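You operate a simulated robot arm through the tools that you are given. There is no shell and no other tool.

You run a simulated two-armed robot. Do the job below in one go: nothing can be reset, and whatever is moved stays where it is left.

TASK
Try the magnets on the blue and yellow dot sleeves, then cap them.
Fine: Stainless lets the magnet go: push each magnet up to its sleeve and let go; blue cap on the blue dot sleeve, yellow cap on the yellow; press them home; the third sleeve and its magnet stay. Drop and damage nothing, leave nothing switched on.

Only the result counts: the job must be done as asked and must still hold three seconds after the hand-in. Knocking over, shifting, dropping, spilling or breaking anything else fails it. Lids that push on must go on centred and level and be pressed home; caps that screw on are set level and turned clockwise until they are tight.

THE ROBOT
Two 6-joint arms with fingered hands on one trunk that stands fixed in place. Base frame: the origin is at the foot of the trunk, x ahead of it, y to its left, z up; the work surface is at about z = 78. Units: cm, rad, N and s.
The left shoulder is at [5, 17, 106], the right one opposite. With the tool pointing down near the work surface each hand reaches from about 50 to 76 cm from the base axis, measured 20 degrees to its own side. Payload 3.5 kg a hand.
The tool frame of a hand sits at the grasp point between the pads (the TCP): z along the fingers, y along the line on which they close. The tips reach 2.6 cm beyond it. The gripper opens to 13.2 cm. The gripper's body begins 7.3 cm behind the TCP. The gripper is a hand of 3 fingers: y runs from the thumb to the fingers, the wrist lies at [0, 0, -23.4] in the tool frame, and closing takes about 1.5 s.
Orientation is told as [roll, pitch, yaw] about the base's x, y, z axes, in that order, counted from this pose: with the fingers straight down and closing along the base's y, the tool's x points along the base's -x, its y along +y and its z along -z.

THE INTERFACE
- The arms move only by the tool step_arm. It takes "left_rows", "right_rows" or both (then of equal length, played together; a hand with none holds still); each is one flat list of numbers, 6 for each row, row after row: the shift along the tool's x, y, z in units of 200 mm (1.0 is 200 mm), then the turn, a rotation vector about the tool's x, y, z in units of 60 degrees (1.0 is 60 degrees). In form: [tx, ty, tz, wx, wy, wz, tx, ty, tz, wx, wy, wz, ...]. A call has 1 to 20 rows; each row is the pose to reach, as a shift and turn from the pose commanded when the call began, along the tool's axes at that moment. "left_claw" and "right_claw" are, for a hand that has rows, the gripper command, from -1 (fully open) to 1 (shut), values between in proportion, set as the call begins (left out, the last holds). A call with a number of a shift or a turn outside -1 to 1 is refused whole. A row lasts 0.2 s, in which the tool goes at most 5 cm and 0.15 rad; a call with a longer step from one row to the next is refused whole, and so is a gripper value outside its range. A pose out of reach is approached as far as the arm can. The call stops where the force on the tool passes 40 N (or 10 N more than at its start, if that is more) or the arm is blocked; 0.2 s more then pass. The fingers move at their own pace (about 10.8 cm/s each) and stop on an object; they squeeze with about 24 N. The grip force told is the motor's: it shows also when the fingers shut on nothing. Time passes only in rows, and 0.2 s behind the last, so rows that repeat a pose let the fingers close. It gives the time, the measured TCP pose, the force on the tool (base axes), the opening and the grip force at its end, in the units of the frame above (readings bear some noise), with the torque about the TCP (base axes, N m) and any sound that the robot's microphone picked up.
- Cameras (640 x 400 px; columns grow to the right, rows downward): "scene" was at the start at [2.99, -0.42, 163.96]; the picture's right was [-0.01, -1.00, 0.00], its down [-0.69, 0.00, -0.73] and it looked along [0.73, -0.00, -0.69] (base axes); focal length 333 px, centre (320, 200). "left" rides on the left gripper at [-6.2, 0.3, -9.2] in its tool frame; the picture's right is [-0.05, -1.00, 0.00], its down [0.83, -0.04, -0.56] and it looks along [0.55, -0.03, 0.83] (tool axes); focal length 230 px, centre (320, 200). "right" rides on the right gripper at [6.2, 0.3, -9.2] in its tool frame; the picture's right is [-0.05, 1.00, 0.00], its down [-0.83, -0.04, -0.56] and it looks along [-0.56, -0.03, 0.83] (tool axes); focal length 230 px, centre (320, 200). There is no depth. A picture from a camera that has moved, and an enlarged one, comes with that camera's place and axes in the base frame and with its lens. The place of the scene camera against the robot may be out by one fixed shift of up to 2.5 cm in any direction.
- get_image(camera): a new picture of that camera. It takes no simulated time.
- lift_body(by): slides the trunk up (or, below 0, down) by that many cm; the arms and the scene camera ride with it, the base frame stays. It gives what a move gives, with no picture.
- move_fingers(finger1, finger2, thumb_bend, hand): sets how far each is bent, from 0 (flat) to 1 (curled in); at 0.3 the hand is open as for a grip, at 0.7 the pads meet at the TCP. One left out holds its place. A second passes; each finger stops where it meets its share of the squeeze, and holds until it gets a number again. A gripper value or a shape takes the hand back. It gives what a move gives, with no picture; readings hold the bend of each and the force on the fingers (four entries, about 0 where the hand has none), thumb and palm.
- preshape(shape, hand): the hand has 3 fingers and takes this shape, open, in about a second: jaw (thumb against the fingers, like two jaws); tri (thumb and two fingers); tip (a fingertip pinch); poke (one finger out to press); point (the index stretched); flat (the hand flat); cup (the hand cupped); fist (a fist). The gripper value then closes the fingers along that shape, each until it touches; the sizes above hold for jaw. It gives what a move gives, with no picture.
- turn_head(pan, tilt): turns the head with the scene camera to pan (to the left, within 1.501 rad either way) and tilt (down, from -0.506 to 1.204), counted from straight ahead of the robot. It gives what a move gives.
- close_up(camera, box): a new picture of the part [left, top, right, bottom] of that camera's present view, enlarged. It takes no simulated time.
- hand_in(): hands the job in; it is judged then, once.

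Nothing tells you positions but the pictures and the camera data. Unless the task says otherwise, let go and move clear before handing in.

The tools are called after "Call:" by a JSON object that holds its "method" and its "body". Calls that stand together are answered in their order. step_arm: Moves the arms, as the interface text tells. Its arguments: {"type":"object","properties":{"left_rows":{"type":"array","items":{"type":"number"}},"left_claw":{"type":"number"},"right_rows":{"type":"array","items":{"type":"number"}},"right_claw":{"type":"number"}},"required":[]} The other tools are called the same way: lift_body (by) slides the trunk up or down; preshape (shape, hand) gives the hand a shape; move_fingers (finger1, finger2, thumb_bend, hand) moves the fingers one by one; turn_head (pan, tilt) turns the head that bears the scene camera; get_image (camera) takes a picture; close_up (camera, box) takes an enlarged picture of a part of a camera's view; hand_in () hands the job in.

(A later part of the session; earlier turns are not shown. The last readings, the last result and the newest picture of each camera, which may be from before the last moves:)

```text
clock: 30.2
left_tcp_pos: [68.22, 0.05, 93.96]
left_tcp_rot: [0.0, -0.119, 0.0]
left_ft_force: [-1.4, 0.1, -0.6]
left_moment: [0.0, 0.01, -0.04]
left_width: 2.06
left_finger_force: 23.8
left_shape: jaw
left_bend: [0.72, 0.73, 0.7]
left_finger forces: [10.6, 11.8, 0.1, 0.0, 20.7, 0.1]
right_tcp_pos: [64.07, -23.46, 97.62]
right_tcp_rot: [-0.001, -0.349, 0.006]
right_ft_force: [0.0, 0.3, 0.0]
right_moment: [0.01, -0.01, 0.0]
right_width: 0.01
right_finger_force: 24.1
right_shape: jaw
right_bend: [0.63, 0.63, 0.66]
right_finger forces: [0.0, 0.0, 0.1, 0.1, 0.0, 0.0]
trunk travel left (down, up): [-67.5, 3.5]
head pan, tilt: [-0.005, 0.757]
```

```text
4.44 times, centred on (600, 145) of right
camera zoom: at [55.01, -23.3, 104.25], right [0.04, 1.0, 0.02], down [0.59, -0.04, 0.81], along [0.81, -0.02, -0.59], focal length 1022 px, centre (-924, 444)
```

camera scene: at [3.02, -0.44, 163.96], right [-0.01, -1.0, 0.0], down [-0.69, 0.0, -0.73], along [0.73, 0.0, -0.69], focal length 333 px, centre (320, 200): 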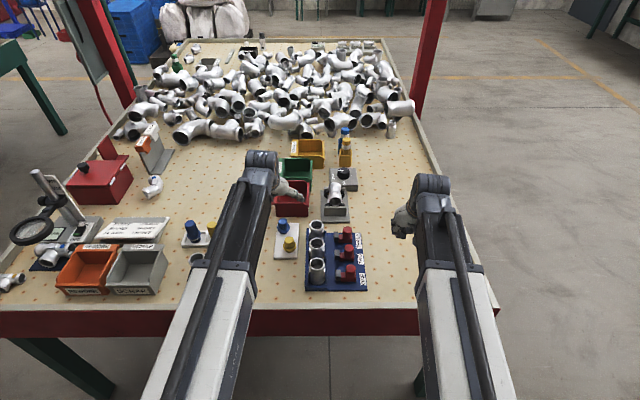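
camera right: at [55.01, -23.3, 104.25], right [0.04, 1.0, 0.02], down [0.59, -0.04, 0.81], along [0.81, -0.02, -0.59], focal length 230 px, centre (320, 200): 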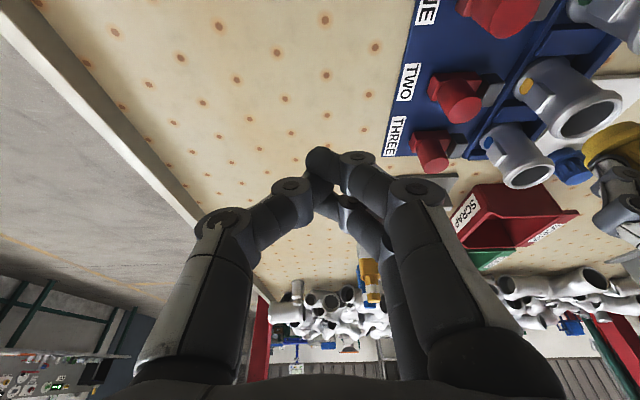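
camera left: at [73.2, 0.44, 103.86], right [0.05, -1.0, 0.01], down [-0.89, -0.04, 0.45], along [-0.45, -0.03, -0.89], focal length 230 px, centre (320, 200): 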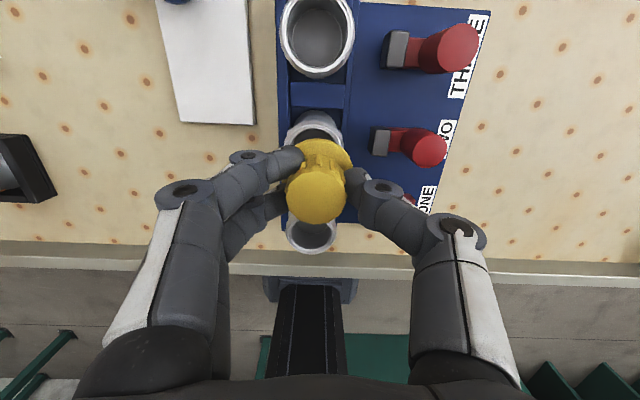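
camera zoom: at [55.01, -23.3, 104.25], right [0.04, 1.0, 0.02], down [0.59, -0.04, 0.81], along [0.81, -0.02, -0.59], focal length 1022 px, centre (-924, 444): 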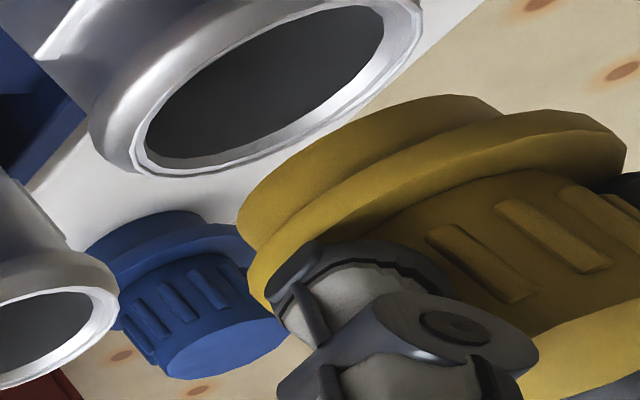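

In the scene view the cap sits about 0.4 cm too far right of the yellow-dot sleeve, and I can see a plug under its flange that must enter the bore. I'll swing the right hand's camera to a lower side view to check the fore-aft alignment too.

Call:
{"method": "step_arm", "body": {"right_rows": [0.077, -0.017, -0.081, 0, 0.111, 0, 0.153, -0.034, -0.163, 0, 0.222, 0, 0.23, -0.05, -0.244, 0, 0.334, 0]}}

Call:
{"method": "step_arm", "body": {"right_rows": [0, 0, 0, 0, 0, -0.136, 0, 0, 0, 0, 0, -0.272, 0, 0, 0, 0, 0, -0.409, 0, 0, 0, 0, 0, -0.545, 0, 0, 0, 0, 0, -0.682, 0, 0, 0, 0, 0, -0.818, 0, 0, 0, 0, 0, -0.955]}}

Call:
{"method": "step_arm", "body": {"right_rows": [0, 0, 0.03, 0, -0.12, 0, 0, 0, 0.07, 0, -0.24, 0, 0, 0, 0.11, 0, -0.36, 0, 0, 0, 0.15, 0, -0.4775, 0]}}

Call:
{"method": "get_image", "body": {"camera": "right"}}

```text
clock: 31.0
left_tcp_pos: [68.23, 0.16, 93.97]
left_tcp_rot: [-0.001, -0.121, -0.001]
left_ft_force: [-0.4, 0.4, 0.1]
left_moment: [0.01, 0.0, -0.04]
left_width: 2.05
left_finger_force: 23.8
left_shape: jaw
left_bend: [0.72, 0.73, 0.7]
left_finger forces: [10.5, 11.7, 0.0, 0.1, 20.8, 0.1]
right_tcp_pos: [58.02, -24.43, 100.46]
right_tcp_rot: [-0.003, 0.003, 0.006]
right_ft_force: [0.3, 0.6, 0.5]
right_moment: [0.0, -0.01, -0.02]
right_width: 0.02
right_finger_force: 24.1
right_shape: jaw
right_bend: [0.63, 0.63, 0.66]
right_finger forces: [0.0, 0.1, 0.0, 0.0, 0.1, 0.0]
trunk travel left (down, up): [-67.5, 3.5]
head pan, tilt: [-0.005, 0.757]
```

```text
clock: 32.6
left_tcp_pos: [68.33, 0.07, 93.85]
left_tcp_rot: [-0.001, -0.12, 0.001]
left_ft_force: [0.2, -0.5, -0.3]
left_moment: [0.01, 0.0, 0.05]
left_width: 2.05
left_finger_force: 23.9
left_shape: jaw
left_bend: [0.72, 0.73, 0.7]
left_finger forces: [10.5, 11.7, 0.0, 0.0, 20.7, 0.0]
right_tcp_pos: [58.07, -24.31, 100.63]
right_tcp_rot: [0.002, 0.001, 1.009]
right_ft_force: [0.5, -0.2, 1.1]
right_moment: [0.01, -0.02, -0.01]
right_width: 0.0
right_finger_force: 24.7
right_shape: jaw
right_bend: [0.63, 0.63, 0.66]
right_finger forces: [0.0, 0.0, 0.0, 0.1, 0.0, 0.0]
trunk travel left (down, up): [-67.5, 3.5]
head pan, tilt: [-0.005, 0.757]
```

```text
clock: 33.6
left_tcp_pos: [68.27, 0.16, 93.85]
left_tcp_rot: [0.0, -0.12, 0.0]
left_ft_force: [-0.1, 0.2, -0.1]
left_moment: [-0.02, 0.03, 0.0]
left_width: 2.07
left_finger_force: 24.3
left_shape: jaw
left_bend: [0.72, 0.73, 0.7]
left_finger forces: [10.5, 11.7, 0.0, 0.1, 20.6, 0.1]
right_tcp_pos: [58.06, -24.46, 97.7]
right_tcp_rot: [0.0, -0.501, 1.007]
right_ft_force: [-0.4, -0.8, 0.1]
right_moment: [0.0, 0.0, 0.0]
right_width: 0.02
right_finger_force: 23.5
right_shape: jaw
right_bend: [0.63, 0.63, 0.66]
right_finger forces: [0.1, 0.1, 0.0, 0.0, 0.0, 0.0]
trunk travel left (down, up): [-67.5, 3.5]
head pan, tilt: [-0.005, 0.757]
```

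```text
taken
camera right: at [52.52, -32.75, 102.86], right [-0.82, 0.57, 0.02], down [0.28, 0.37, 0.89], along [0.5, 0.73, -0.46], focal length 230 px, centre (320, 200)
```

right: 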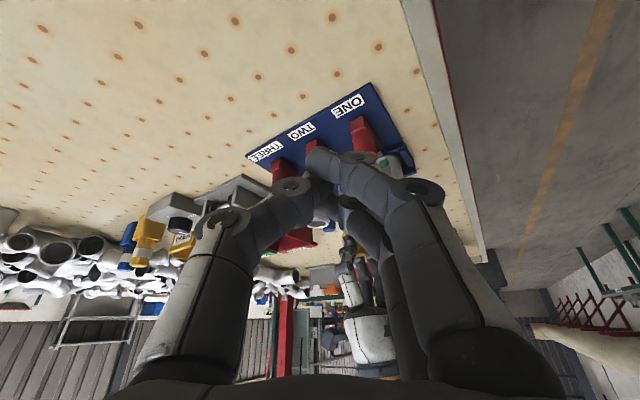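

Call:
{"method": "step_arm", "body": {"right_rows": [0, 0, 0, 0, 0, 0, 0, 0, 0, 0, 0, 0, 0, 0, 0, 0, 0, 0, 0, 0, 0, 0, 0, 0, 0, 0, 0, 0, 0, 0], "right_claw": -1}}

Call:
{"method": "get_image", "body": {"camera": "right"}}

Call:
{"method": "close_up", "body": {"camera": "right", "box": [300, 130, 420, 250]}}

```text
clock: 34.8
left_tcp_pos: [68.34, 0.05, 93.92]
left_tcp_rot: [0.0, -0.121, 0.0]
left_ft_force: [0.7, -0.1, 0.0]
left_moment: [0.02, 0.02, 0.0]
left_width: 2.04
left_finger_force: 24.0
left_shape: jaw
left_bend: [0.72, 0.73, 0.7]
left_finger forces: [10.5, 11.7, 0.0, 0.0, 20.6, 0.0]
right_tcp_pos: [58.08, -24.43, 97.61]
right_tcp_rot: [0.001, -0.499, 1.008]
right_ft_force: [0.5, 0.1, -0.8]
right_moment: [-0.01, -0.01, -0.02]
right_width: 13.21
right_finger_force: 0.0
right_shape: jaw
right_bend: [0.3, 0.3, 0.3]
right_finger forces: [0.0, 0.0, 0.1, 0.1, 0.0, 0.1]
trunk travel left (down, up): [-67.5, 3.5]
head pan, tilt: [-0.005, 0.757]
```

```text
taken
camera right: at [52.52, -32.74, 102.89], right [-0.82, 0.57, 0.02], down [0.28, 0.37, 0.89], along [0.5, 0.73, -0.46], focal length 230 px, centre (320, 200)
```

right: 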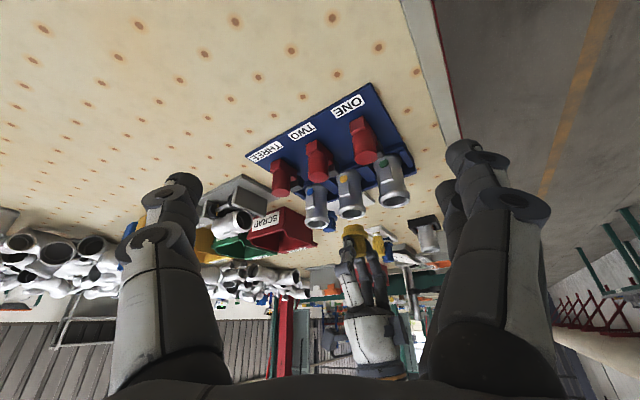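

```text
3.33 times, centred on (360, 190) of right
camera zoom: at [52.52, -32.74, 102.89], right [-0.82, 0.57, 0.02], down [0.28, 0.37, 0.89], along [0.5, 0.73, -0.46], focal length 767 px, centre (187, 233)
```

zoom: 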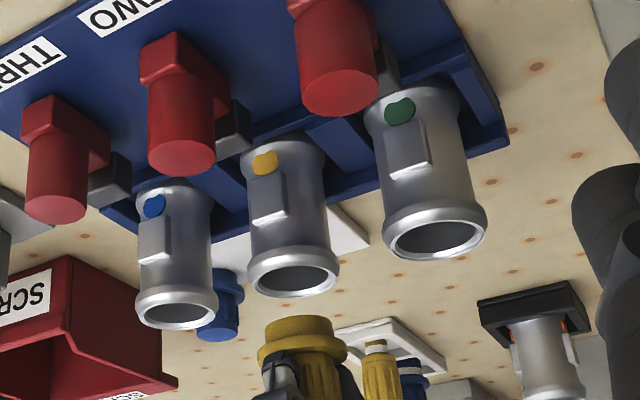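

Call:
{"method": "close_up", "body": {"camera": "right", "box": [335, 165, 395, 255]}}

```text
4.44 times, centred on (365, 210) of right
camera zoom: at [52.52, -32.74, 102.89], right [-0.82, 0.57, 0.02], down [0.28, 0.37, 0.89], along [0.5, 0.73, -0.46], focal length 1022 px, centre (120, 156)
```

zoom: 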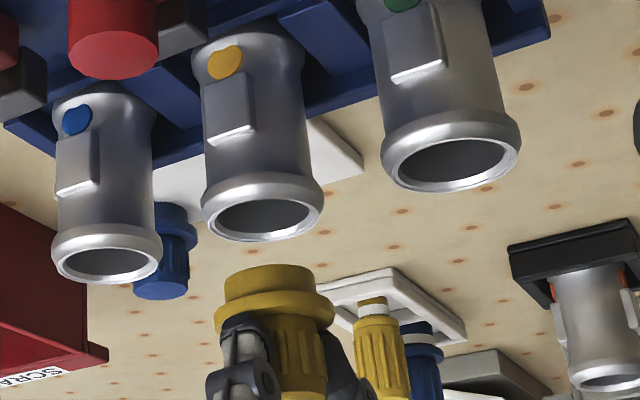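

Call:
{"method": "close_up", "body": {"camera": "right", "box": [340, 200, 404, 240]}}

```text
10.00 times, centred on (372, 220) of right
camera zoom: at [52.52, -32.74, 102.89], right [-0.82, 0.57, 0.02], down [0.28, 0.37, 0.89], along [0.5, 0.73, -0.46], focal length 2301 px, centre (-200, 0)
```

zoom: 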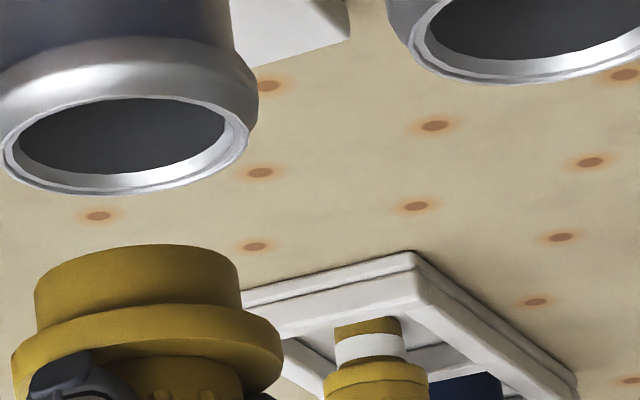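

Call:
{"method": "close_up", "body": {"camera": "scene", "box": [304, 226, 336, 254]}}

```text
14.29 times, centred on (320, 240) of scene
camera zoom: at [3.0, -0.42, 163.96], right [-0.01, -1.0, 0.0], down [-0.69, 0.0, -0.73], along [0.73, 0.0, -0.69], focal length 4751 px, centre (320, -371)
```

zoom: 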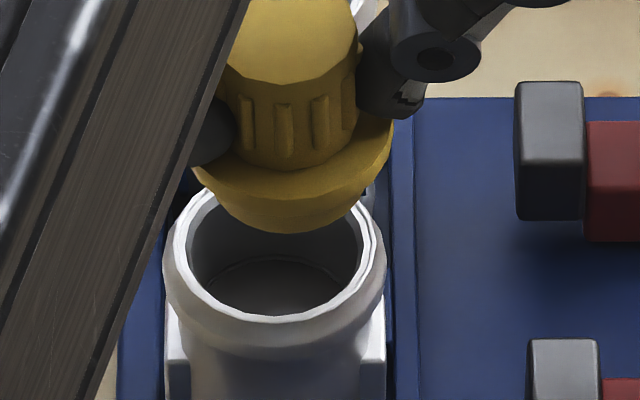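

The side view shows the plug's axis off by about −0.28 cm in x and −0.40 cm in y against the yellow-dot sleeve. I'll correct by that and check again before going down.

Call:
{"method": "step_arm", "body": {"left_rows": [-0.007, 0.01, 0.001, 0, 0, 0, -0.0139, 0.02, 0.0017, 0, 0, 0, -0.0139, 0.02, 0.0017, 0, 0, 0]}}

Call:
{"method": "close_up", "body": {"camera": "scene", "box": [304, 226, 336, 254]}}

Call:
{"method": "close_up", "body": {"camera": "right", "box": [340, 200, 404, 240]}}

```text
clock: 35.6
left_tcp_pos: [68.58, 0.4, 93.85]
left_tcp_rot: [0.0, -0.12, 0.001]
left_ft_force: [-0.1, -0.2, 0.0]
left_moment: [-0.01, -0.01, 0.0]
left_width: 2.06
left_finger_force: 23.9
left_shape: jaw
left_bend: [0.72, 0.73, 0.7]
left_finger forces: [10.5, 11.7, 0.0, 0.0, 20.6, 0.0]
right_tcp_pos: [58.21, -24.37, 97.78]
right_tcp_rot: [-0.001, -0.499, 1.006]
right_ft_force: [0.0, -0.2, 0.3]
right_moment: [0.0, 0.01, 0.02]
right_width: 13.19
right_finger_force: 0.1
right_shape: jaw
right_bend: [0.3, 0.3, 0.3]
right_finger forces: [0.0, 0.0, 0.1, 0.1, 0.1, 0.0]
trunk travel left (down, up): [-67.5, 3.5]
head pan, tilt: [-0.005, 0.757]
```

```text
14.29 times, centred on (320, 240) of scene
camera zoom: at [3.0, -0.42, 163.96], right [-0.01, -1.0, 0.0], down [-0.69, 0.0, -0.73], along [0.73, 0.0, -0.69], focal length 4751 px, centre (320, -371)
```

zoom: 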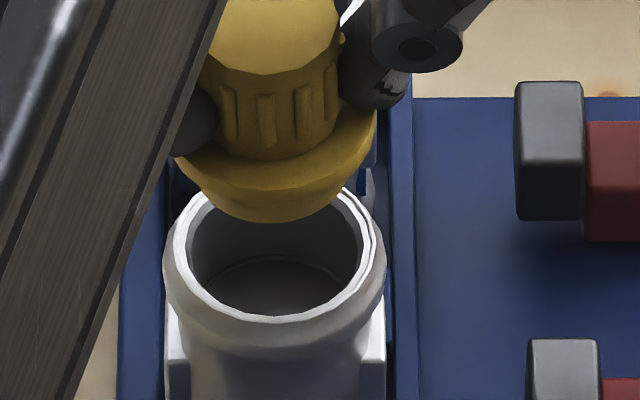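

```text
10.00 times, centred on (372, 220) of right
camera zoom: at [52.52, -32.74, 102.89], right [-0.82, 0.57, 0.02], down [0.28, 0.37, 0.89], along [0.5, 0.73, -0.46], focal length 2301 px, centre (-200, 0)
```

zoom: 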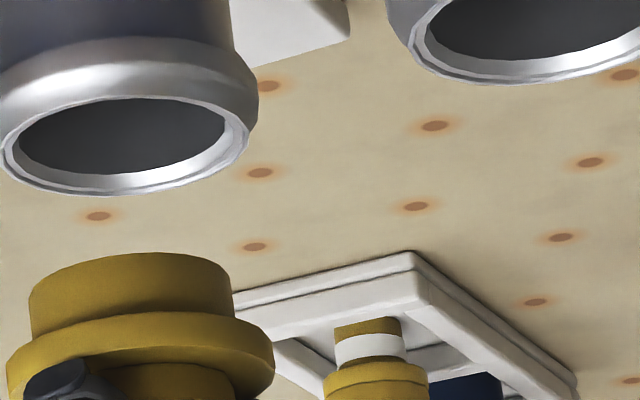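

Call:
{"method": "close_up", "body": {"camera": "right", "box": [338, 204, 370, 224]}}

Call:
{"method": "close_up", "body": {"camera": "right", "box": [338, 222, 370, 242]}}

```text
16.00 times, centred on (354, 214) of right
camera zoom: at [52.52, -32.74, 102.89], right [-0.82, 0.57, 0.02], down [0.28, 0.37, 0.89], along [0.5, 0.73, -0.46], focal length 3681 px, centre (-224, -24)
```

zoom: 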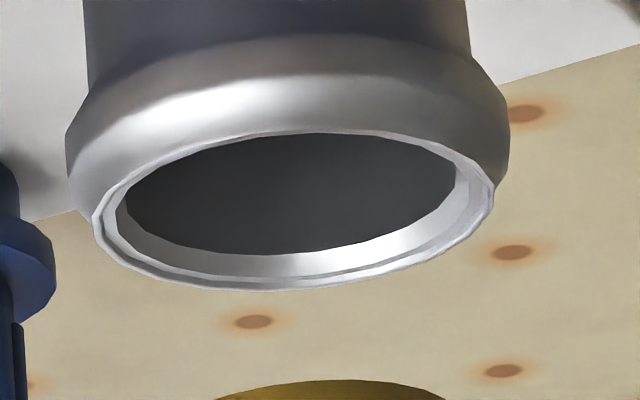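

```text
16.00 times, centred on (354, 232) of right
camera zoom: at [52.52, -32.74, 102.89], right [-0.82, 0.57, 0.02], down [0.28, 0.37, 0.89], along [0.5, 0.73, -0.46], focal length 3681 px, centre (-224, -312)
```

zoom: 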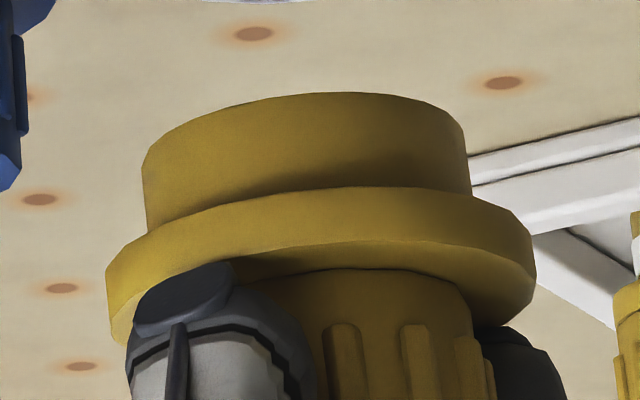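

Call:
{"method": "step_arm", "body": {"left_rows": [0.0065, 0.0005, -0.0008, 0, 0, 0, 0.011, 0.0005, 0.036, 0, 0, 0, 0.0154, 0.0005, 0.0737, 0, 0, 0, 0.0154, 0.0005, 0.0737, 0, 0, 0]}}

Call:
{"method": "close_up", "body": {"camera": "scene", "box": [304, 226, 336, 254]}}

Call:
{"method": "close_up", "body": {"camera": "right", "box": [338, 204, 370, 224]}}

Call:
{"method": "close_up", "body": {"camera": "right", "box": [338, 214, 370, 234]}}

```text
clock: 36.6
left_tcp_pos: [68.38, 0.44, 92.43]
left_tcp_rot: [-0.001, -0.12, 0.001]
left_ft_force: [-0.1, -0.7, -0.7]
left_moment: [0.03, 0.01, 0.0]
left_width: 2.05
left_finger_force: 24.4
left_shape: jaw
left_bend: [0.72, 0.73, 0.7]
left_finger forces: [10.6, 11.7, 0.0, 0.0, 20.7, 0.1]
right_tcp_pos: [58.15, -24.48, 97.68]
right_tcp_rot: [-0.001, -0.498, 1.007]
right_ft_force: [-0.6, -0.4, -0.3]
right_moment: [0.02, 0.0, 0.01]
right_width: 13.18
right_finger_force: 0.1
right_shape: jaw
right_bend: [0.3, 0.3, 0.3]
right_finger forces: [0.0, 0.1, 0.1, 0.1, 0.0, 0.1]
trunk travel left (down, up): [-67.5, 3.5]
head pan, tilt: [-0.005, 0.757]
```

```text
14.29 times, centred on (320, 240) of scene
camera zoom: at [3.0, -0.42, 163.96], right [-0.01, -1.0, 0.0], down [-0.69, 0.0, -0.73], along [0.73, 0.0, -0.69], focal length 4751 px, centre (320, -371)
```

zoom: 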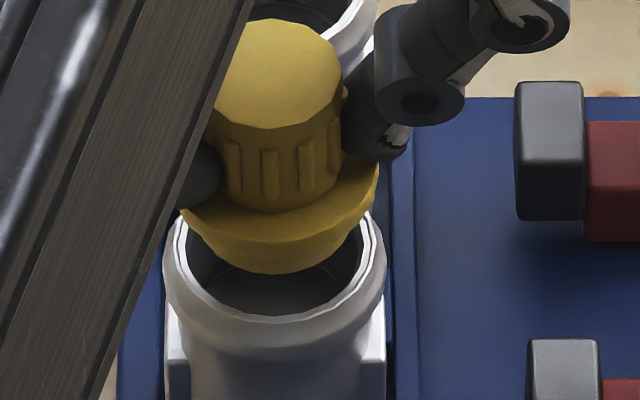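

```text
16.00 times, centred on (354, 214) of right
camera zoom: at [52.52, -32.74, 102.89], right [-0.82, 0.57, 0.02], down [0.28, 0.37, 0.89], along [0.5, 0.73, -0.46], focal length 3681 px, centre (-224, -24)
```

zoom: 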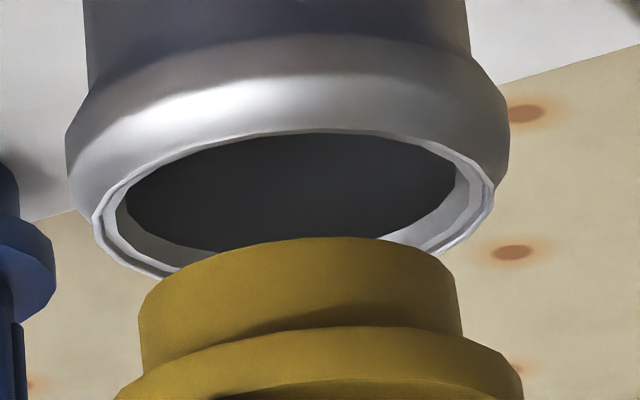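

```text
16.00 times, centred on (354, 224) of right
camera zoom: at [52.52, -32.74, 102.89], right [-0.82, 0.57, 0.02], down [0.28, 0.37, 0.89], along [0.5, 0.73, -0.46], focal length 3681 px, centre (-224, -184)
```

zoom: 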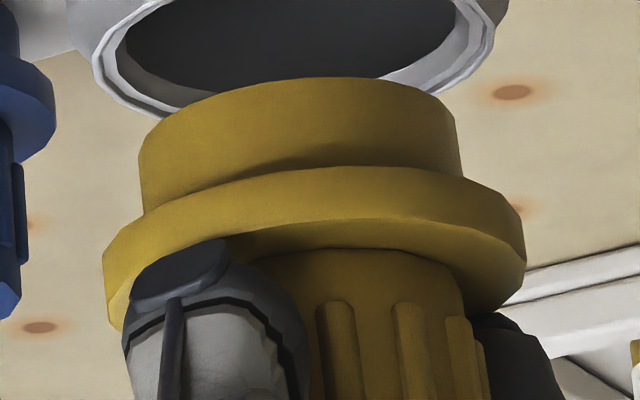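

Call:
{"method": "step_arm", "body": {"left_rows": [0.001, 0.0025, 0, 0, 0, 0, 0.0057, 0.0025, 0.0398, 0, 0, 0, 0.0057, 0.0025, 0.0398, 0, 0, 0]}}

Call:
{"method": "close_up", "body": {"camera": "scene", "box": [304, 226, 336, 254]}}

Call:
{"method": "close_up", "body": {"camera": "right", "box": [338, 204, 370, 224]}}

```text
clock: 37.4
left_tcp_pos: [68.53, 0.51, 91.44]
left_tcp_rot: [0.0, -0.119, 0.001]
left_ft_force: [0.7, -0.3, 0.0]
left_moment: [0.03, 0.0, 0.0]
left_width: 2.05
left_finger_force: 23.9
left_shape: jaw
left_bend: [0.72, 0.73, 0.7]
left_finger forces: [10.6, 11.8, 0.0, 0.1, 20.8, 0.0]
right_tcp_pos: [58.09, -24.45, 97.65]
right_tcp_rot: [0.0, -0.499, 1.007]
right_ft_force: [0.2, -0.3, -0.1]
right_moment: [-0.02, 0.01, 0.0]
right_width: 13.19
right_finger_force: 0.1
right_shape: jaw
right_bend: [0.3, 0.3, 0.3]
right_finger forces: [0.1, 0.0, 0.0, 0.1, 0.1, 0.1]
trunk travel left (down, up): [-67.5, 3.5]
head pan, tilt: [-0.005, 0.757]
```

```text
14.29 times, centred on (320, 240) of scene
camera zoom: at [3.0, -0.42, 163.96], right [-0.01, -1.0, 0.0], down [-0.69, 0.0, -0.73], along [0.73, 0.0, -0.69], focal length 4751 px, centre (320, -371)
```

zoom: 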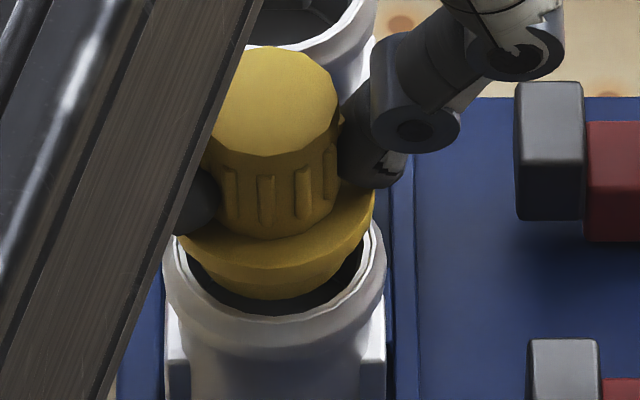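

```text
16.00 times, centred on (354, 214) of right
camera zoom: at [52.52, -32.74, 102.89], right [-0.82, 0.57, 0.02], down [0.28, 0.37, 0.89], along [0.5, 0.73, -0.46], focal length 3681 px, centre (-224, -24)
```

zoom: 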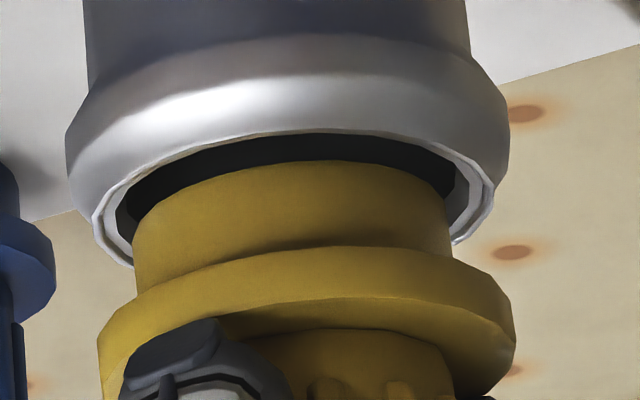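

Call:
{"method": "step_arm", "body": {"left_rows": [0.0032, -0.001, 0, 0, 0, 0, 0.0032, -0.001, 0, 0, 0, 0, 0.0044, -0.001, 0.01, 0, 0, 0, 0.0056, -0.001, 0.02, 0, 0, 0]}}

Call:
{"method": "close_up", "body": {"camera": "scene", "box": [304, 226, 336, 254]}}

Call:
{"method": "close_up", "body": {"camera": "right", "box": [338, 204, 370, 224]}}

```text
clock: 38.4
left_tcp_pos: [68.46, 0.35, 91.15]
left_tcp_rot: [0.001, -0.12, -0.001]
left_ft_force: [-0.5, 0.4, -0.9]
left_moment: [0.02, 0.0, 0.01]
left_width: 2.06
left_finger_force: 23.5
left_shape: jaw
left_bend: [0.72, 0.73, 0.7]
left_finger forces: [10.6, 11.9, 0.0, 0.1, 20.6, 0.0]
right_tcp_pos: [58.13, -24.47, 97.64]
right_tcp_rot: [0.0, -0.499, 1.007]
right_ft_force: [-0.7, 0.6, -0.1]
right_moment: [-0.03, -0.02, -0.01]
right_width: 13.17
right_finger_force: 0.1
right_shape: jaw
right_bend: [0.3, 0.3, 0.3]
right_finger forces: [0.0, 0.0, 0.0, 0.0, 0.0, 0.1]
trunk travel left (down, up): [-67.5, 3.5]
head pan, tilt: [-0.005, 0.757]
```

```text
14.29 times, centred on (320, 240) of scene
camera zoom: at [3.0, -0.42, 163.96], right [-0.01, -1.0, 0.0], down [-0.69, 0.0, -0.73], along [0.73, 0.0, -0.69], focal length 4751 px, centre (320, -371)
```

zoom: 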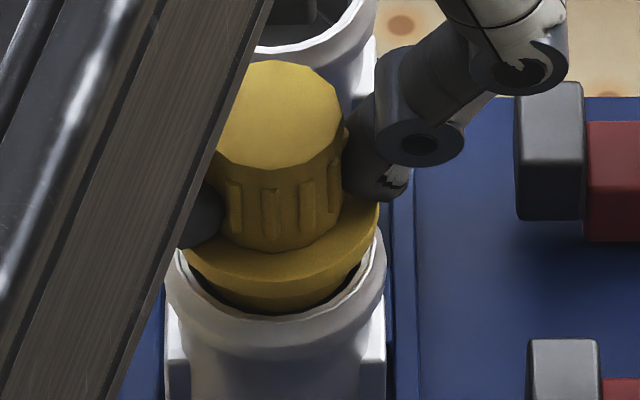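

```text
16.00 times, centred on (354, 214) of right
camera zoom: at [52.52, -32.74, 102.89], right [-0.82, 0.57, 0.02], down [0.28, 0.37, 0.89], along [0.5, 0.73, -0.46], focal length 3681 px, centre (-224, -24)
```

zoom: 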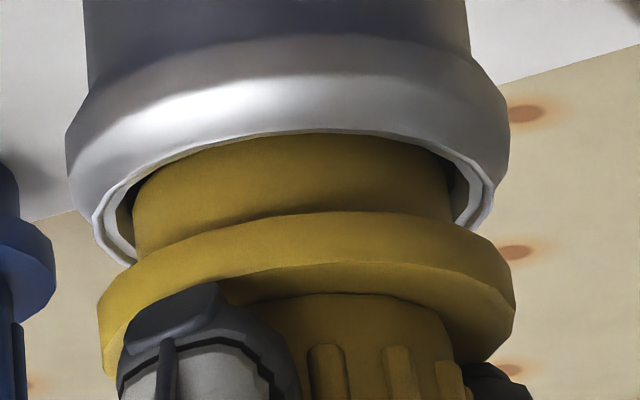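

Call:
{"method": "step_arm", "body": {"left_rows": [-0.0025, 0.003, 0, 0, 0, 0, -0.0025, 0.003, 0, 0, 0, 0, -0.0013, 0.003, 0.01, 0, 0, 0]}}

Call:
{"method": "close_up", "body": {"camera": "scene", "box": [304, 226, 336, 254]}}

Call:
{"method": "close_up", "body": {"camera": "right", "box": [338, 204, 370, 224]}}

```text
clock: 39.2
left_tcp_pos: [68.55, 0.51, 90.81]
left_tcp_rot: [0.0, -0.12, 0.0]
left_ft_force: [1.3, 0.0, 0.0]
left_moment: [0.01, 0.02, 0.03]
left_width: 2.05
left_finger_force: 24.0
left_shape: jaw
left_bend: [0.72, 0.73, 0.7]
left_finger forces: [10.6, 11.7, 0.0, 0.0, 20.7, 0.0]
right_tcp_pos: [58.1, -24.42, 97.7]
right_tcp_rot: [0.0, -0.499, 1.008]
right_ft_force: [-0.7, -0.3, 0.5]
right_moment: [-0.01, 0.0, -0.02]
right_width: 13.19
right_finger_force: 0.0
right_shape: jaw
right_bend: [0.3, 0.3, 0.3]
right_finger forces: [0.0, 0.0, 0.1, 0.0, 0.0, 0.1]
trunk travel left (down, up): [-67.5, 3.5]
head pan, tilt: [-0.005, 0.757]
```

```text
14.29 times, centred on (320, 240) of scene
camera zoom: at [3.0, -0.42, 163.96], right [-0.01, -1.0, 0.0], down [-0.69, 0.0, -0.73], along [0.73, 0.0, -0.69], focal length 4751 px, centre (320, -371)
```

zoom: 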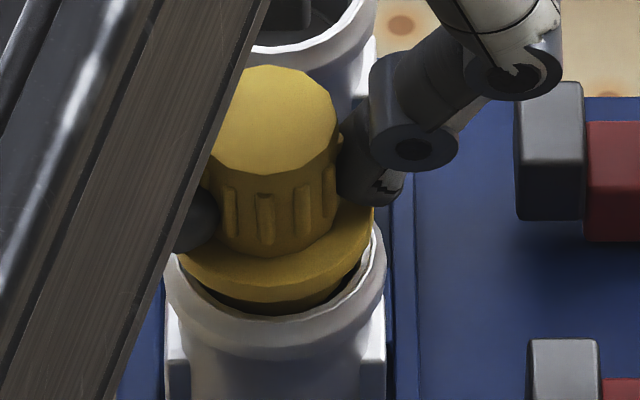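

```text
16.00 times, centred on (354, 214) of right
camera zoom: at [52.52, -32.74, 102.89], right [-0.82, 0.57, 0.02], down [0.28, 0.37, 0.89], along [0.5, 0.73, -0.46], focal length 3681 px, centre (-224, -24)
```

zoom: 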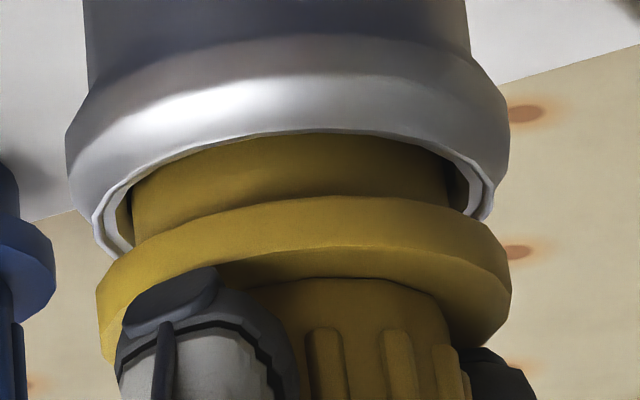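

Call:
{"method": "step_arm", "body": {"left_rows": [0.0011, -0.0005, 0.008, 0, 0, 0, 0.0022, -0.0005, 0.016, 0, 0, 0, 0.003, -0.0005, 0.024, 0, 0, 0]}}

Call:
{"method": "close_up", "body": {"camera": "scene", "box": [304, 226, 336, 254]}}

Call:
{"method": "close_up", "body": {"camera": "right", "box": [338, 204, 370, 224]}}

```text
clock: 40.0
left_tcp_pos: [68.43, 0.41, 90.5]
left_tcp_rot: [0.0, -0.12, -0.001]
left_ft_force: [-1.4, -0.2, -0.4]
left_moment: [-0.02, 0.03, -0.02]
left_width: 2.06
left_finger_force: 23.7
left_shape: jaw
left_bend: [0.72, 0.73, 0.7]
left_finger forces: [10.5, 11.8, 0.0, 0.0, 21.2, 0.0]
right_tcp_pos: [58.22, -24.41, 97.6]
right_tcp_rot: [-0.001, -0.499, 1.008]
right_ft_force: [-0.8, -0.2, -0.5]
right_moment: [0.03, 0.0, 0.0]
right_width: 13.19
right_finger_force: 0.1
right_shape: jaw
right_bend: [0.3, 0.3, 0.3]
right_finger forces: [0.1, 0.0, 0.0, 0.0, 0.0, 0.0]
trunk travel left (down, up): [-67.5, 3.5]
head pan, tilt: [-0.005, 0.757]
```

```text
14.29 times, centred on (320, 240) of scene
camera zoom: at [2.99, -0.43, 163.96], right [-0.01, -1.0, 0.0], down [-0.69, 0.0, -0.73], along [0.73, 0.0, -0.69], focal length 4751 px, centre (320, -371)
```

zoom: 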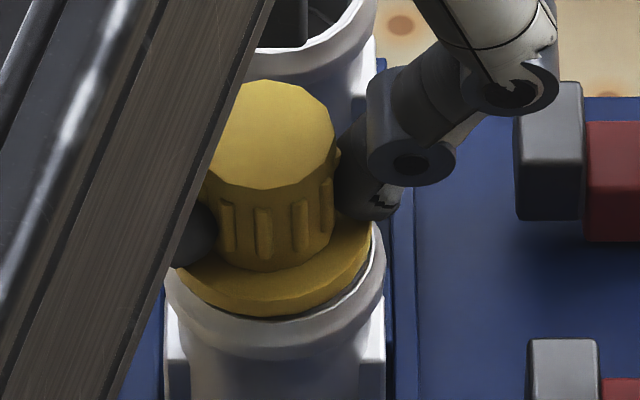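

```text
16.00 times, centred on (354, 214) of right
camera zoom: at [52.52, -32.74, 102.89], right [-0.82, 0.57, 0.02], down [0.28, 0.37, 0.89], along [0.5, 0.73, -0.46], focal length 3681 px, centre (-224, -24)
```

zoom: 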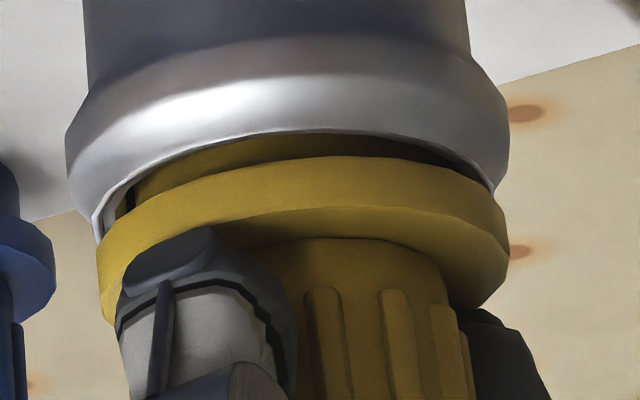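

Call:
{"method": "step_arm", "body": {"left_rows": [0.0006, 0, 0.005, 0, 0, 0, 0.0012, 0, 0.01, 0, 0, 0, 0.0018, 0, 0.015, 0, 0, 0]}}

Call:
{"method": "close_up", "body": {"camera": "right", "box": [338, 204, 370, 224]}}

Call:
{"method": "close_up", "body": {"camera": "scene", "box": [304, 226, 336, 254]}}

```text
clock: 40.8
left_tcp_pos: [68.37, 0.47, 90.21]
left_tcp_rot: [-0.001, -0.123, 0.001]
left_ft_force: [0.4, -0.4, 7.2]
left_moment: [0.09, 0.07, -0.01]
left_width: 2.11
left_finger_force: 23.6
left_shape: jaw
left_bend: [0.72, 0.73, 0.7]
left_finger forces: [10.9, 17.4, 0.0, 0.0, 22.3, 0.1]
right_tcp_pos: [58.07, -24.49, 97.61]
right_tcp_rot: [-0.003, -0.499, 1.007]
right_ft_force: [0.1, 0.5, 0.5]
right_moment: [0.01, 0.0, -0.02]
right_width: 13.2
right_finger_force: 0.2
right_shape: jaw
right_bend: [0.3, 0.3, 0.3]
right_finger forces: [0.1, 0.0, 0.0, 0.0, 0.0, 0.0]
trunk travel left (down, up): [-67.5, 3.5]
head pan, tilt: [-0.005, 0.757]
```

```text
16.00 times, centred on (354, 214) of right
camera zoom: at [52.49, -32.73, 102.93], right [-0.82, 0.57, 0.02], down [0.28, 0.37, 0.89], along [0.5, 0.73, -0.46], focal length 3681 px, centre (-224, -24)
```

zoom: 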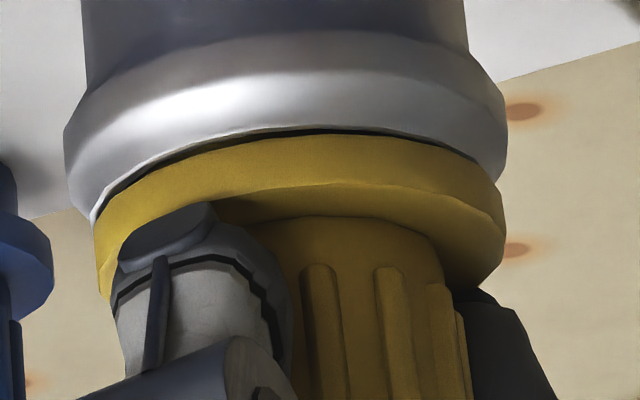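

```text
14.29 times, centred on (320, 240) of scene
camera zoom: at [2.94, -0.42, 163.97], right [-0.01, -1.0, 0.0], down [-0.69, 0.0, -0.73], along [0.73, 0.0, -0.69], focal length 4751 px, centre (320, -371)
```

zoom: 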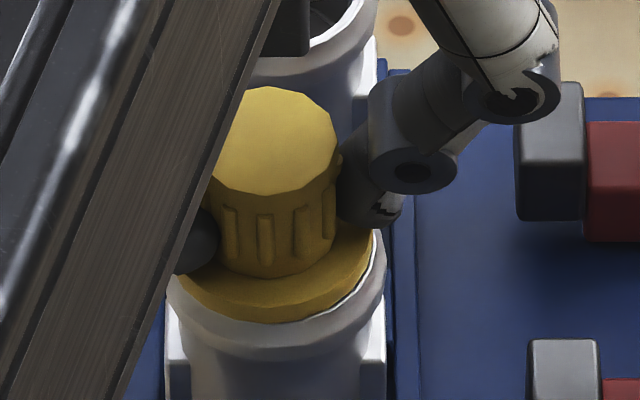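

Call:
{"method": "step_arm", "body": {"left_rows": [0.0006, 0, 0.004, 0, 0, 0, 0.0012, 0, 0.008, 0, 0, 0, 0.0012, 0, 0.008, 0, 0, 0]}}

Call:
{"method": "close_up", "body": {"camera": "right", "box": [338, 204, 370, 224]}}

```text
clock: 41.6
left_tcp_pos: [68.49, 0.45, 90.05]
left_tcp_rot: [0.0, -0.124, 0.001]
left_ft_force: [3.4, 1.0, 22.4]
left_moment: [0.28, 0.12, -0.07]
left_width: 2.17
left_finger_force: 24.2
left_shape: jaw
left_bend: [0.73, 0.74, 0.7]
left_finger forces: [12.3, 25.7, 0.0, 0.0, 25.1, 0.0]
right_tcp_pos: [58.01, -24.32, 97.6]
right_tcp_rot: [-0.002, -0.499, 1.007]
right_ft_force: [1.0, -0.4, 1.1]
right_moment: [-0.04, -0.05, -0.03]
right_width: 13.17
right_finger_force: 0.0
right_shape: jaw
right_bend: [0.3, 0.3, 0.3]
right_finger forces: [0.1, 0.0, 0.0, 0.0, 0.0, 0.1]
trunk travel left (down, up): [-67.5, 3.5]
head pan, tilt: [-0.005, 0.757]
```

```text
16.00 times, centred on (354, 214) of right
camera zoom: at [52.42, -32.73, 102.97], right [-0.82, 0.57, 0.02], down [0.28, 0.37, 0.89], along [0.5, 0.73, -0.46], focal length 3681 px, centre (-224, -24)
```

zoom: 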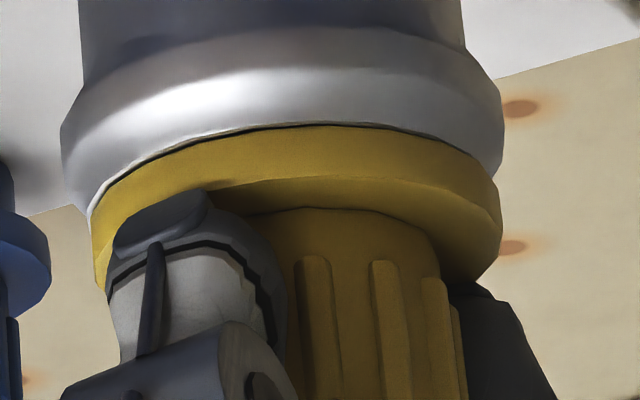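

Call:
{"method": "step_arm", "body": {"left_rows": [0.0006, 0, 0.003, 0, 0, 0, 0.0006, 0, 0.006, 0, 0, 0, 0.0006, 0, 0.006, 0, 0, 0]}}

Call:
{"method": "close_up", "body": {"camera": "right", "box": [338, 204, 370, 224]}}

Call:
{"method": "close_up", "body": {"camera": "scene", "box": [300, 226, 340, 261]}}

```text
clock: 42.4
left_tcp_pos: [68.42, 0.54, 90.09]
left_tcp_rot: [0.001, -0.124, -0.001]
left_ft_force: [4.6, 0.4, 32.0]
left_moment: [0.3, 0.09, -0.11]
left_width: 2.24
left_finger_force: 24.3
left_shape: jaw
left_bend: [0.73, 0.75, 0.71]
left_finger forces: [13.5, 29.4, 0.0, 0.0, 27.5, 0.0]
right_tcp_pos: [58.05, -24.46, 97.56]
right_tcp_rot: [-0.002, -0.499, 1.007]
right_ft_force: [0.5, 0.3, -1.2]
right_moment: [0.01, 0.01, -0.03]
right_width: 13.19
right_finger_force: 0.0
right_shape: jaw
right_bend: [0.3, 0.3, 0.3]
right_finger forces: [0.1, 0.0, 0.0, 0.1, 0.0, 0.1]
trunk travel left (down, up): [-67.5, 3.5]
head pan, tilt: [-0.005, 0.757]
```

```text
16.00 times, centred on (354, 214) of right
camera zoom: at [52.38, -32.74, 102.99], right [-0.82, 0.57, 0.02], down [0.28, 0.37, 0.89], along [0.5, 0.73, -0.46], focal length 3681 px, centre (-224, -24)
```

zoom: 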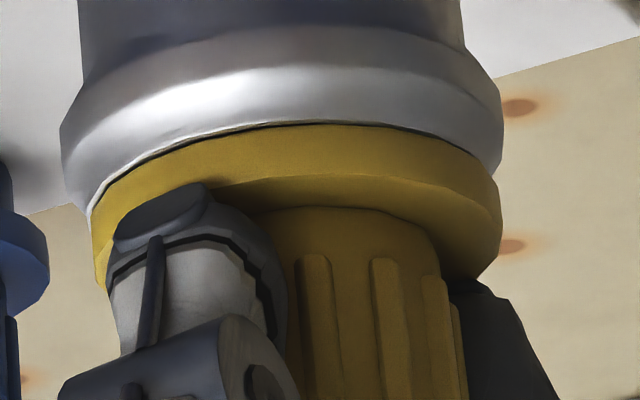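

```text
11.43 times, centred on (320, 244) of scene
camera zoom: at [2.75, -0.42, 163.98], right [-0.01, -1.0, 0.0], down [-0.69, 0.0, -0.73], along [0.73, 0.0, -0.69], focal length 3801 px, centre (320, -297)
```

zoom: 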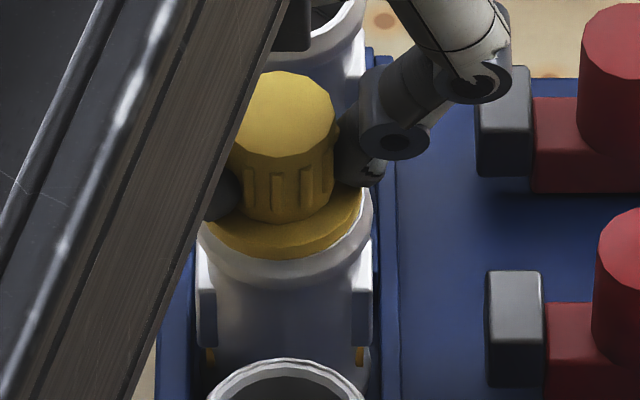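

Call:
{"method": "step_arm", "body": {"left_rows": [0, 0, -0.005, 0, 0, 0, 0, 0, -0.01, 0, 0, 0, 0, 0, -0.01, 0, 0, 0]}}

```text
clock: 43.2
left_tcp_pos: [68.33, 0.54, 90.06]
left_tcp_rot: [0.0, -0.122, 0.0]
left_ft_force: [3.5, -0.1, 17.5]
left_moment: [0.16, 0.0, -0.06]
left_width: 2.21
left_finger_force: 23.8
left_shape: jaw
left_bend: [0.73, 0.74, 0.71]
left_finger forces: [13.7, 22.6, 0.0, 0.1, 24.8, 0.0]
right_tcp_pos: [57.92, -24.29, 97.66]
right_tcp_rot: [-0.002, -0.5, 1.006]
right_ft_force: [-0.6, -0.2, -1.0]
right_moment: [0.01, 0.02, -0.02]
right_width: 13.19
right_finger_force: 0.1
right_shape: jaw
right_bend: [0.3, 0.3, 0.3]
right_finger forces: [0.1, 0.0, 0.1, 0.0, 0.1, 0.0]
trunk travel left (down, up): [-67.5, 3.5]
head pan, tilt: [-0.005, 0.757]
```

Call:
{"method": "step_arm", "body": {"left_rows": [0, 0, -0.005, 0, 0, 0, 0, 0, -0.009, 0, 0, 0, 0, 0, -0.009, 0, 0, 0]}}

Call:
{"method": "close_up", "body": {"camera": "right", "box": [338, 204, 370, 224]}}

```text
clock: 44.0
left_tcp_pos: [68.36, 0.44, 90.23]
left_tcp_rot: [0.001, -0.119, 0.0]
left_ft_force: [1.1, -0.5, 3.3]
left_moment: [0.03, 0.01, -0.01]
left_width: 2.14
left_finger_force: 23.8
left_shape: jaw
left_bend: [0.73, 0.74, 0.71]
left_finger forces: [12.7, 17.5, 0.0, 0.0, 22.8, 0.1]
right_tcp_pos: [58.12, -24.4, 97.64]
right_tcp_rot: [0.0, -0.499, 1.008]
right_ft_force: [0.2, -0.1, -0.3]
right_moment: [-0.01, -0.01, -0.04]
right_width: 13.18
right_finger_force: 0.0
right_shape: jaw
right_bend: [0.3, 0.3, 0.3]
right_finger forces: [0.0, 0.2, 0.0, 0.0, 0.1, 0.0]
trunk travel left (down, up): [-67.5, 3.5]
head pan, tilt: [-0.005, 0.757]
```

```text
16.00 times, centred on (354, 214) of right
camera zoom: at [52.5, -32.74, 102.88], right [-0.82, 0.57, 0.02], down [0.28, 0.37, 0.89], along [0.5, 0.73, -0.46], focal length 3681 px, centre (-224, -24)
```

zoom: 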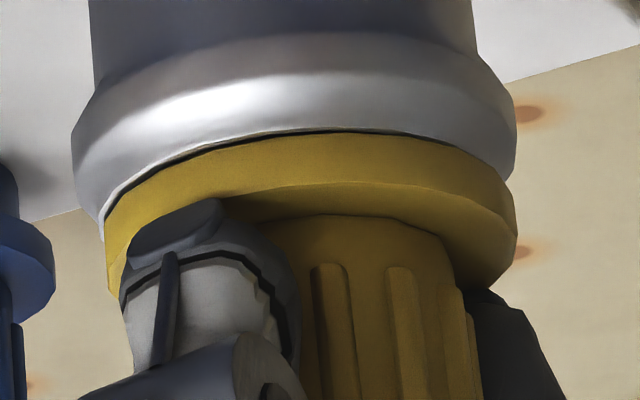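

Call:
{"method": "step_arm", "body": {"left_rows": [0, 0, 0, 0, 0, 0, 0, 0, 0, 0, 0, 0, 0, 0, 0, 0, 0, 0, 0, 0, 0, 0, 0, 0], "left_claw": 0.09}}

Call:
{"method": "close_up", "body": {"camera": "right", "box": [338, 204, 370, 224]}}

Call:
{"method": "close_up", "body": {"camera": "scene", "box": [300, 226, 340, 261]}}

Call:
{"method": "get_image", "body": {"camera": "left"}}

```text
clock: 45.0
left_tcp_pos: [68.38, 0.49, 90.24]
left_tcp_rot: [0.0, -0.121, 0.001]
left_ft_force: [0.3, -0.3, -0.3]
left_moment: [-0.02, -0.01, 0.0]
left_width: 5.95
left_finger_force: 0.0
left_shape: jaw
left_bend: [0.73, 0.73, 0.7]
left_finger forces: [0.0, 0.0, 0.0, 0.0, 0.0, 0.0]
right_tcp_pos: [58.09, -24.32, 97.69]
right_tcp_rot: [0.002, -0.498, 1.007]
right_ft_force: [0.6, -0.3, -0.2]
right_moment: [-0.01, 0.01, 0.0]
right_width: 13.21
right_finger_force: 0.1
right_shape: jaw
right_bend: [0.3, 0.3, 0.3]
right_finger forces: [0.0, 0.1, 0.0, 0.0, 0.0, 0.1]
trunk travel left (down, up): [-67.5, 3.5]
head pan, tilt: [-0.005, 0.757]
```

```text
16.00 times, centred on (354, 214) of right
camera zoom: at [52.52, -32.74, 102.89], right [-0.82, 0.57, 0.02], down [0.28, 0.37, 0.89], along [0.5, 0.73, -0.46], focal length 3681 px, centre (-224, -24)
```

zoom: 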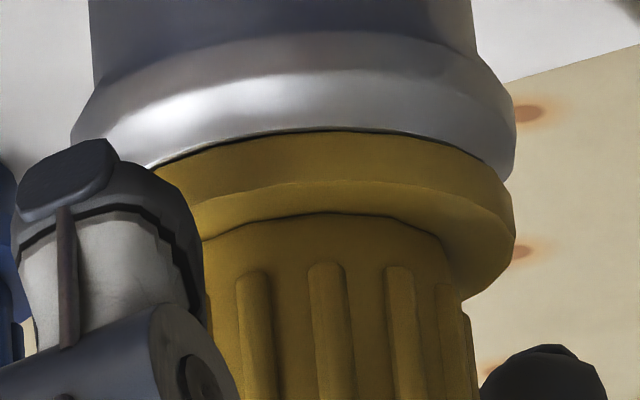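

```text
11.43 times, centred on (320, 244) of scene
camera zoom: at [2.99, -0.42, 163.96], right [-0.01, -1.0, 0.0], down [-0.69, 0.0, -0.73], along [0.73, 0.0, -0.69], focal length 3801 px, centre (320, -297)
```

zoom: 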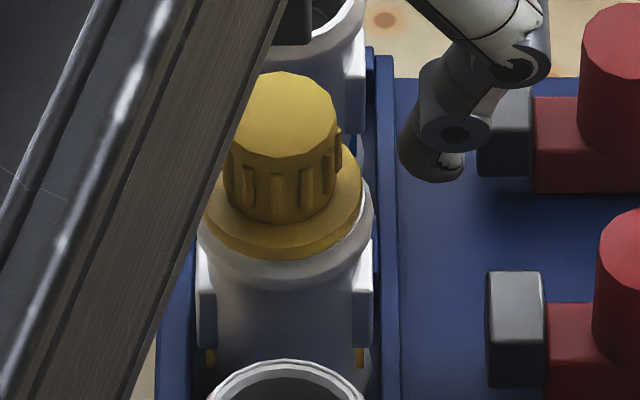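

```text
taken
camera left: at [73.35, 0.86, 100.17], right [0.05, -1.0, 0.01], down [-0.89, -0.04, 0.45], along [-0.45, -0.03, -0.89], focal length 230 px, centre (320, 200)
```

left: 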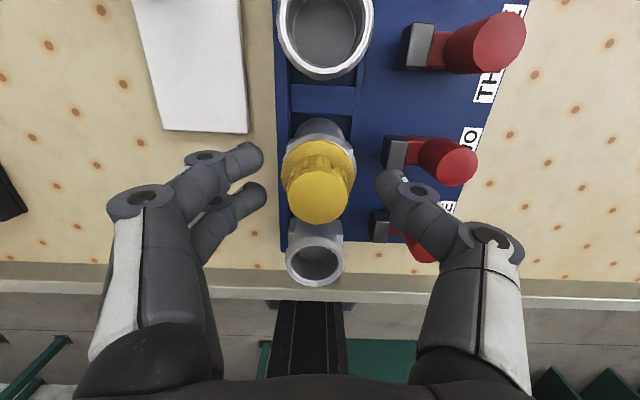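

The yellow cap sits level and flush on the yellow-dot sleeve and is released. Now I raise the left hand and go over to the blue cap, tilting the hand more for the longer reach.

Call:
{"method": "step_arm", "body": {"left_rows": [-0.012, 0, -0.1, 0, 0, 0, -0.03, 0, -0.25, 0, 0, 0, -0.0594, 0, -0.496, 0, 0, 0]}}

Call:
{"method": "close_up", "body": {"camera": "right", "box": [338, 199, 378, 224]}}

```text
clock: 45.8
left_tcp_pos: [68.22, 0.41, 100.32]
left_tcp_rot: [0.0, -0.119, -0.002]
left_ft_force: [-1.2, 0.7, 0.6]
left_moment: [0.0, -0.01, -0.05]
left_width: 5.94
left_finger_force: 0.1
left_shape: jaw
left_bend: [0.73, 0.73, 0.7]
left_finger forces: [0.0, 0.1, 0.0, 0.1, 0.1, 0.0]
right_tcp_pos: [58.02, -24.52, 97.62]
right_tcp_rot: [0.0, -0.499, 1.007]
right_ft_force: [0.3, 0.4, 0.1]
right_moment: [0.02, 0.0, 0.03]
right_width: 13.18
right_finger_force: 0.0
right_shape: jaw
right_bend: [0.3, 0.3, 0.3]
right_finger forces: [0.1, 0.0, 0.1, 0.1, 0.0, 0.1]
trunk travel left (down, up): [-67.5, 3.5]
head pan, tilt: [-0.005, 0.757]
```

```text
16.00 times, centred on (358, 212) of right
camera zoom: at [52.5, -32.74, 102.9], right [-0.82, 0.57, 0.02], down [0.28, 0.37, 0.89], along [0.5, 0.73, -0.46], focal length 3681 px, centre (-288, 16)
```

zoom: 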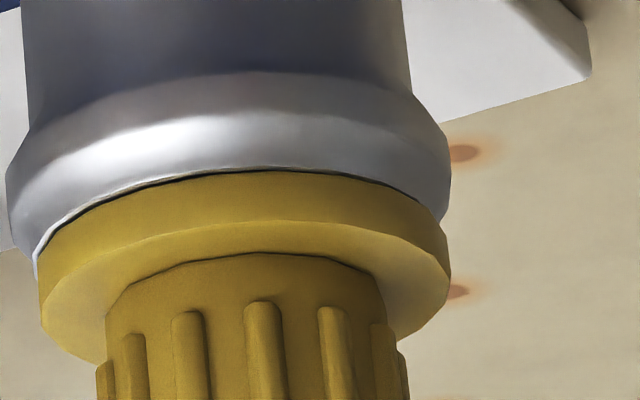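

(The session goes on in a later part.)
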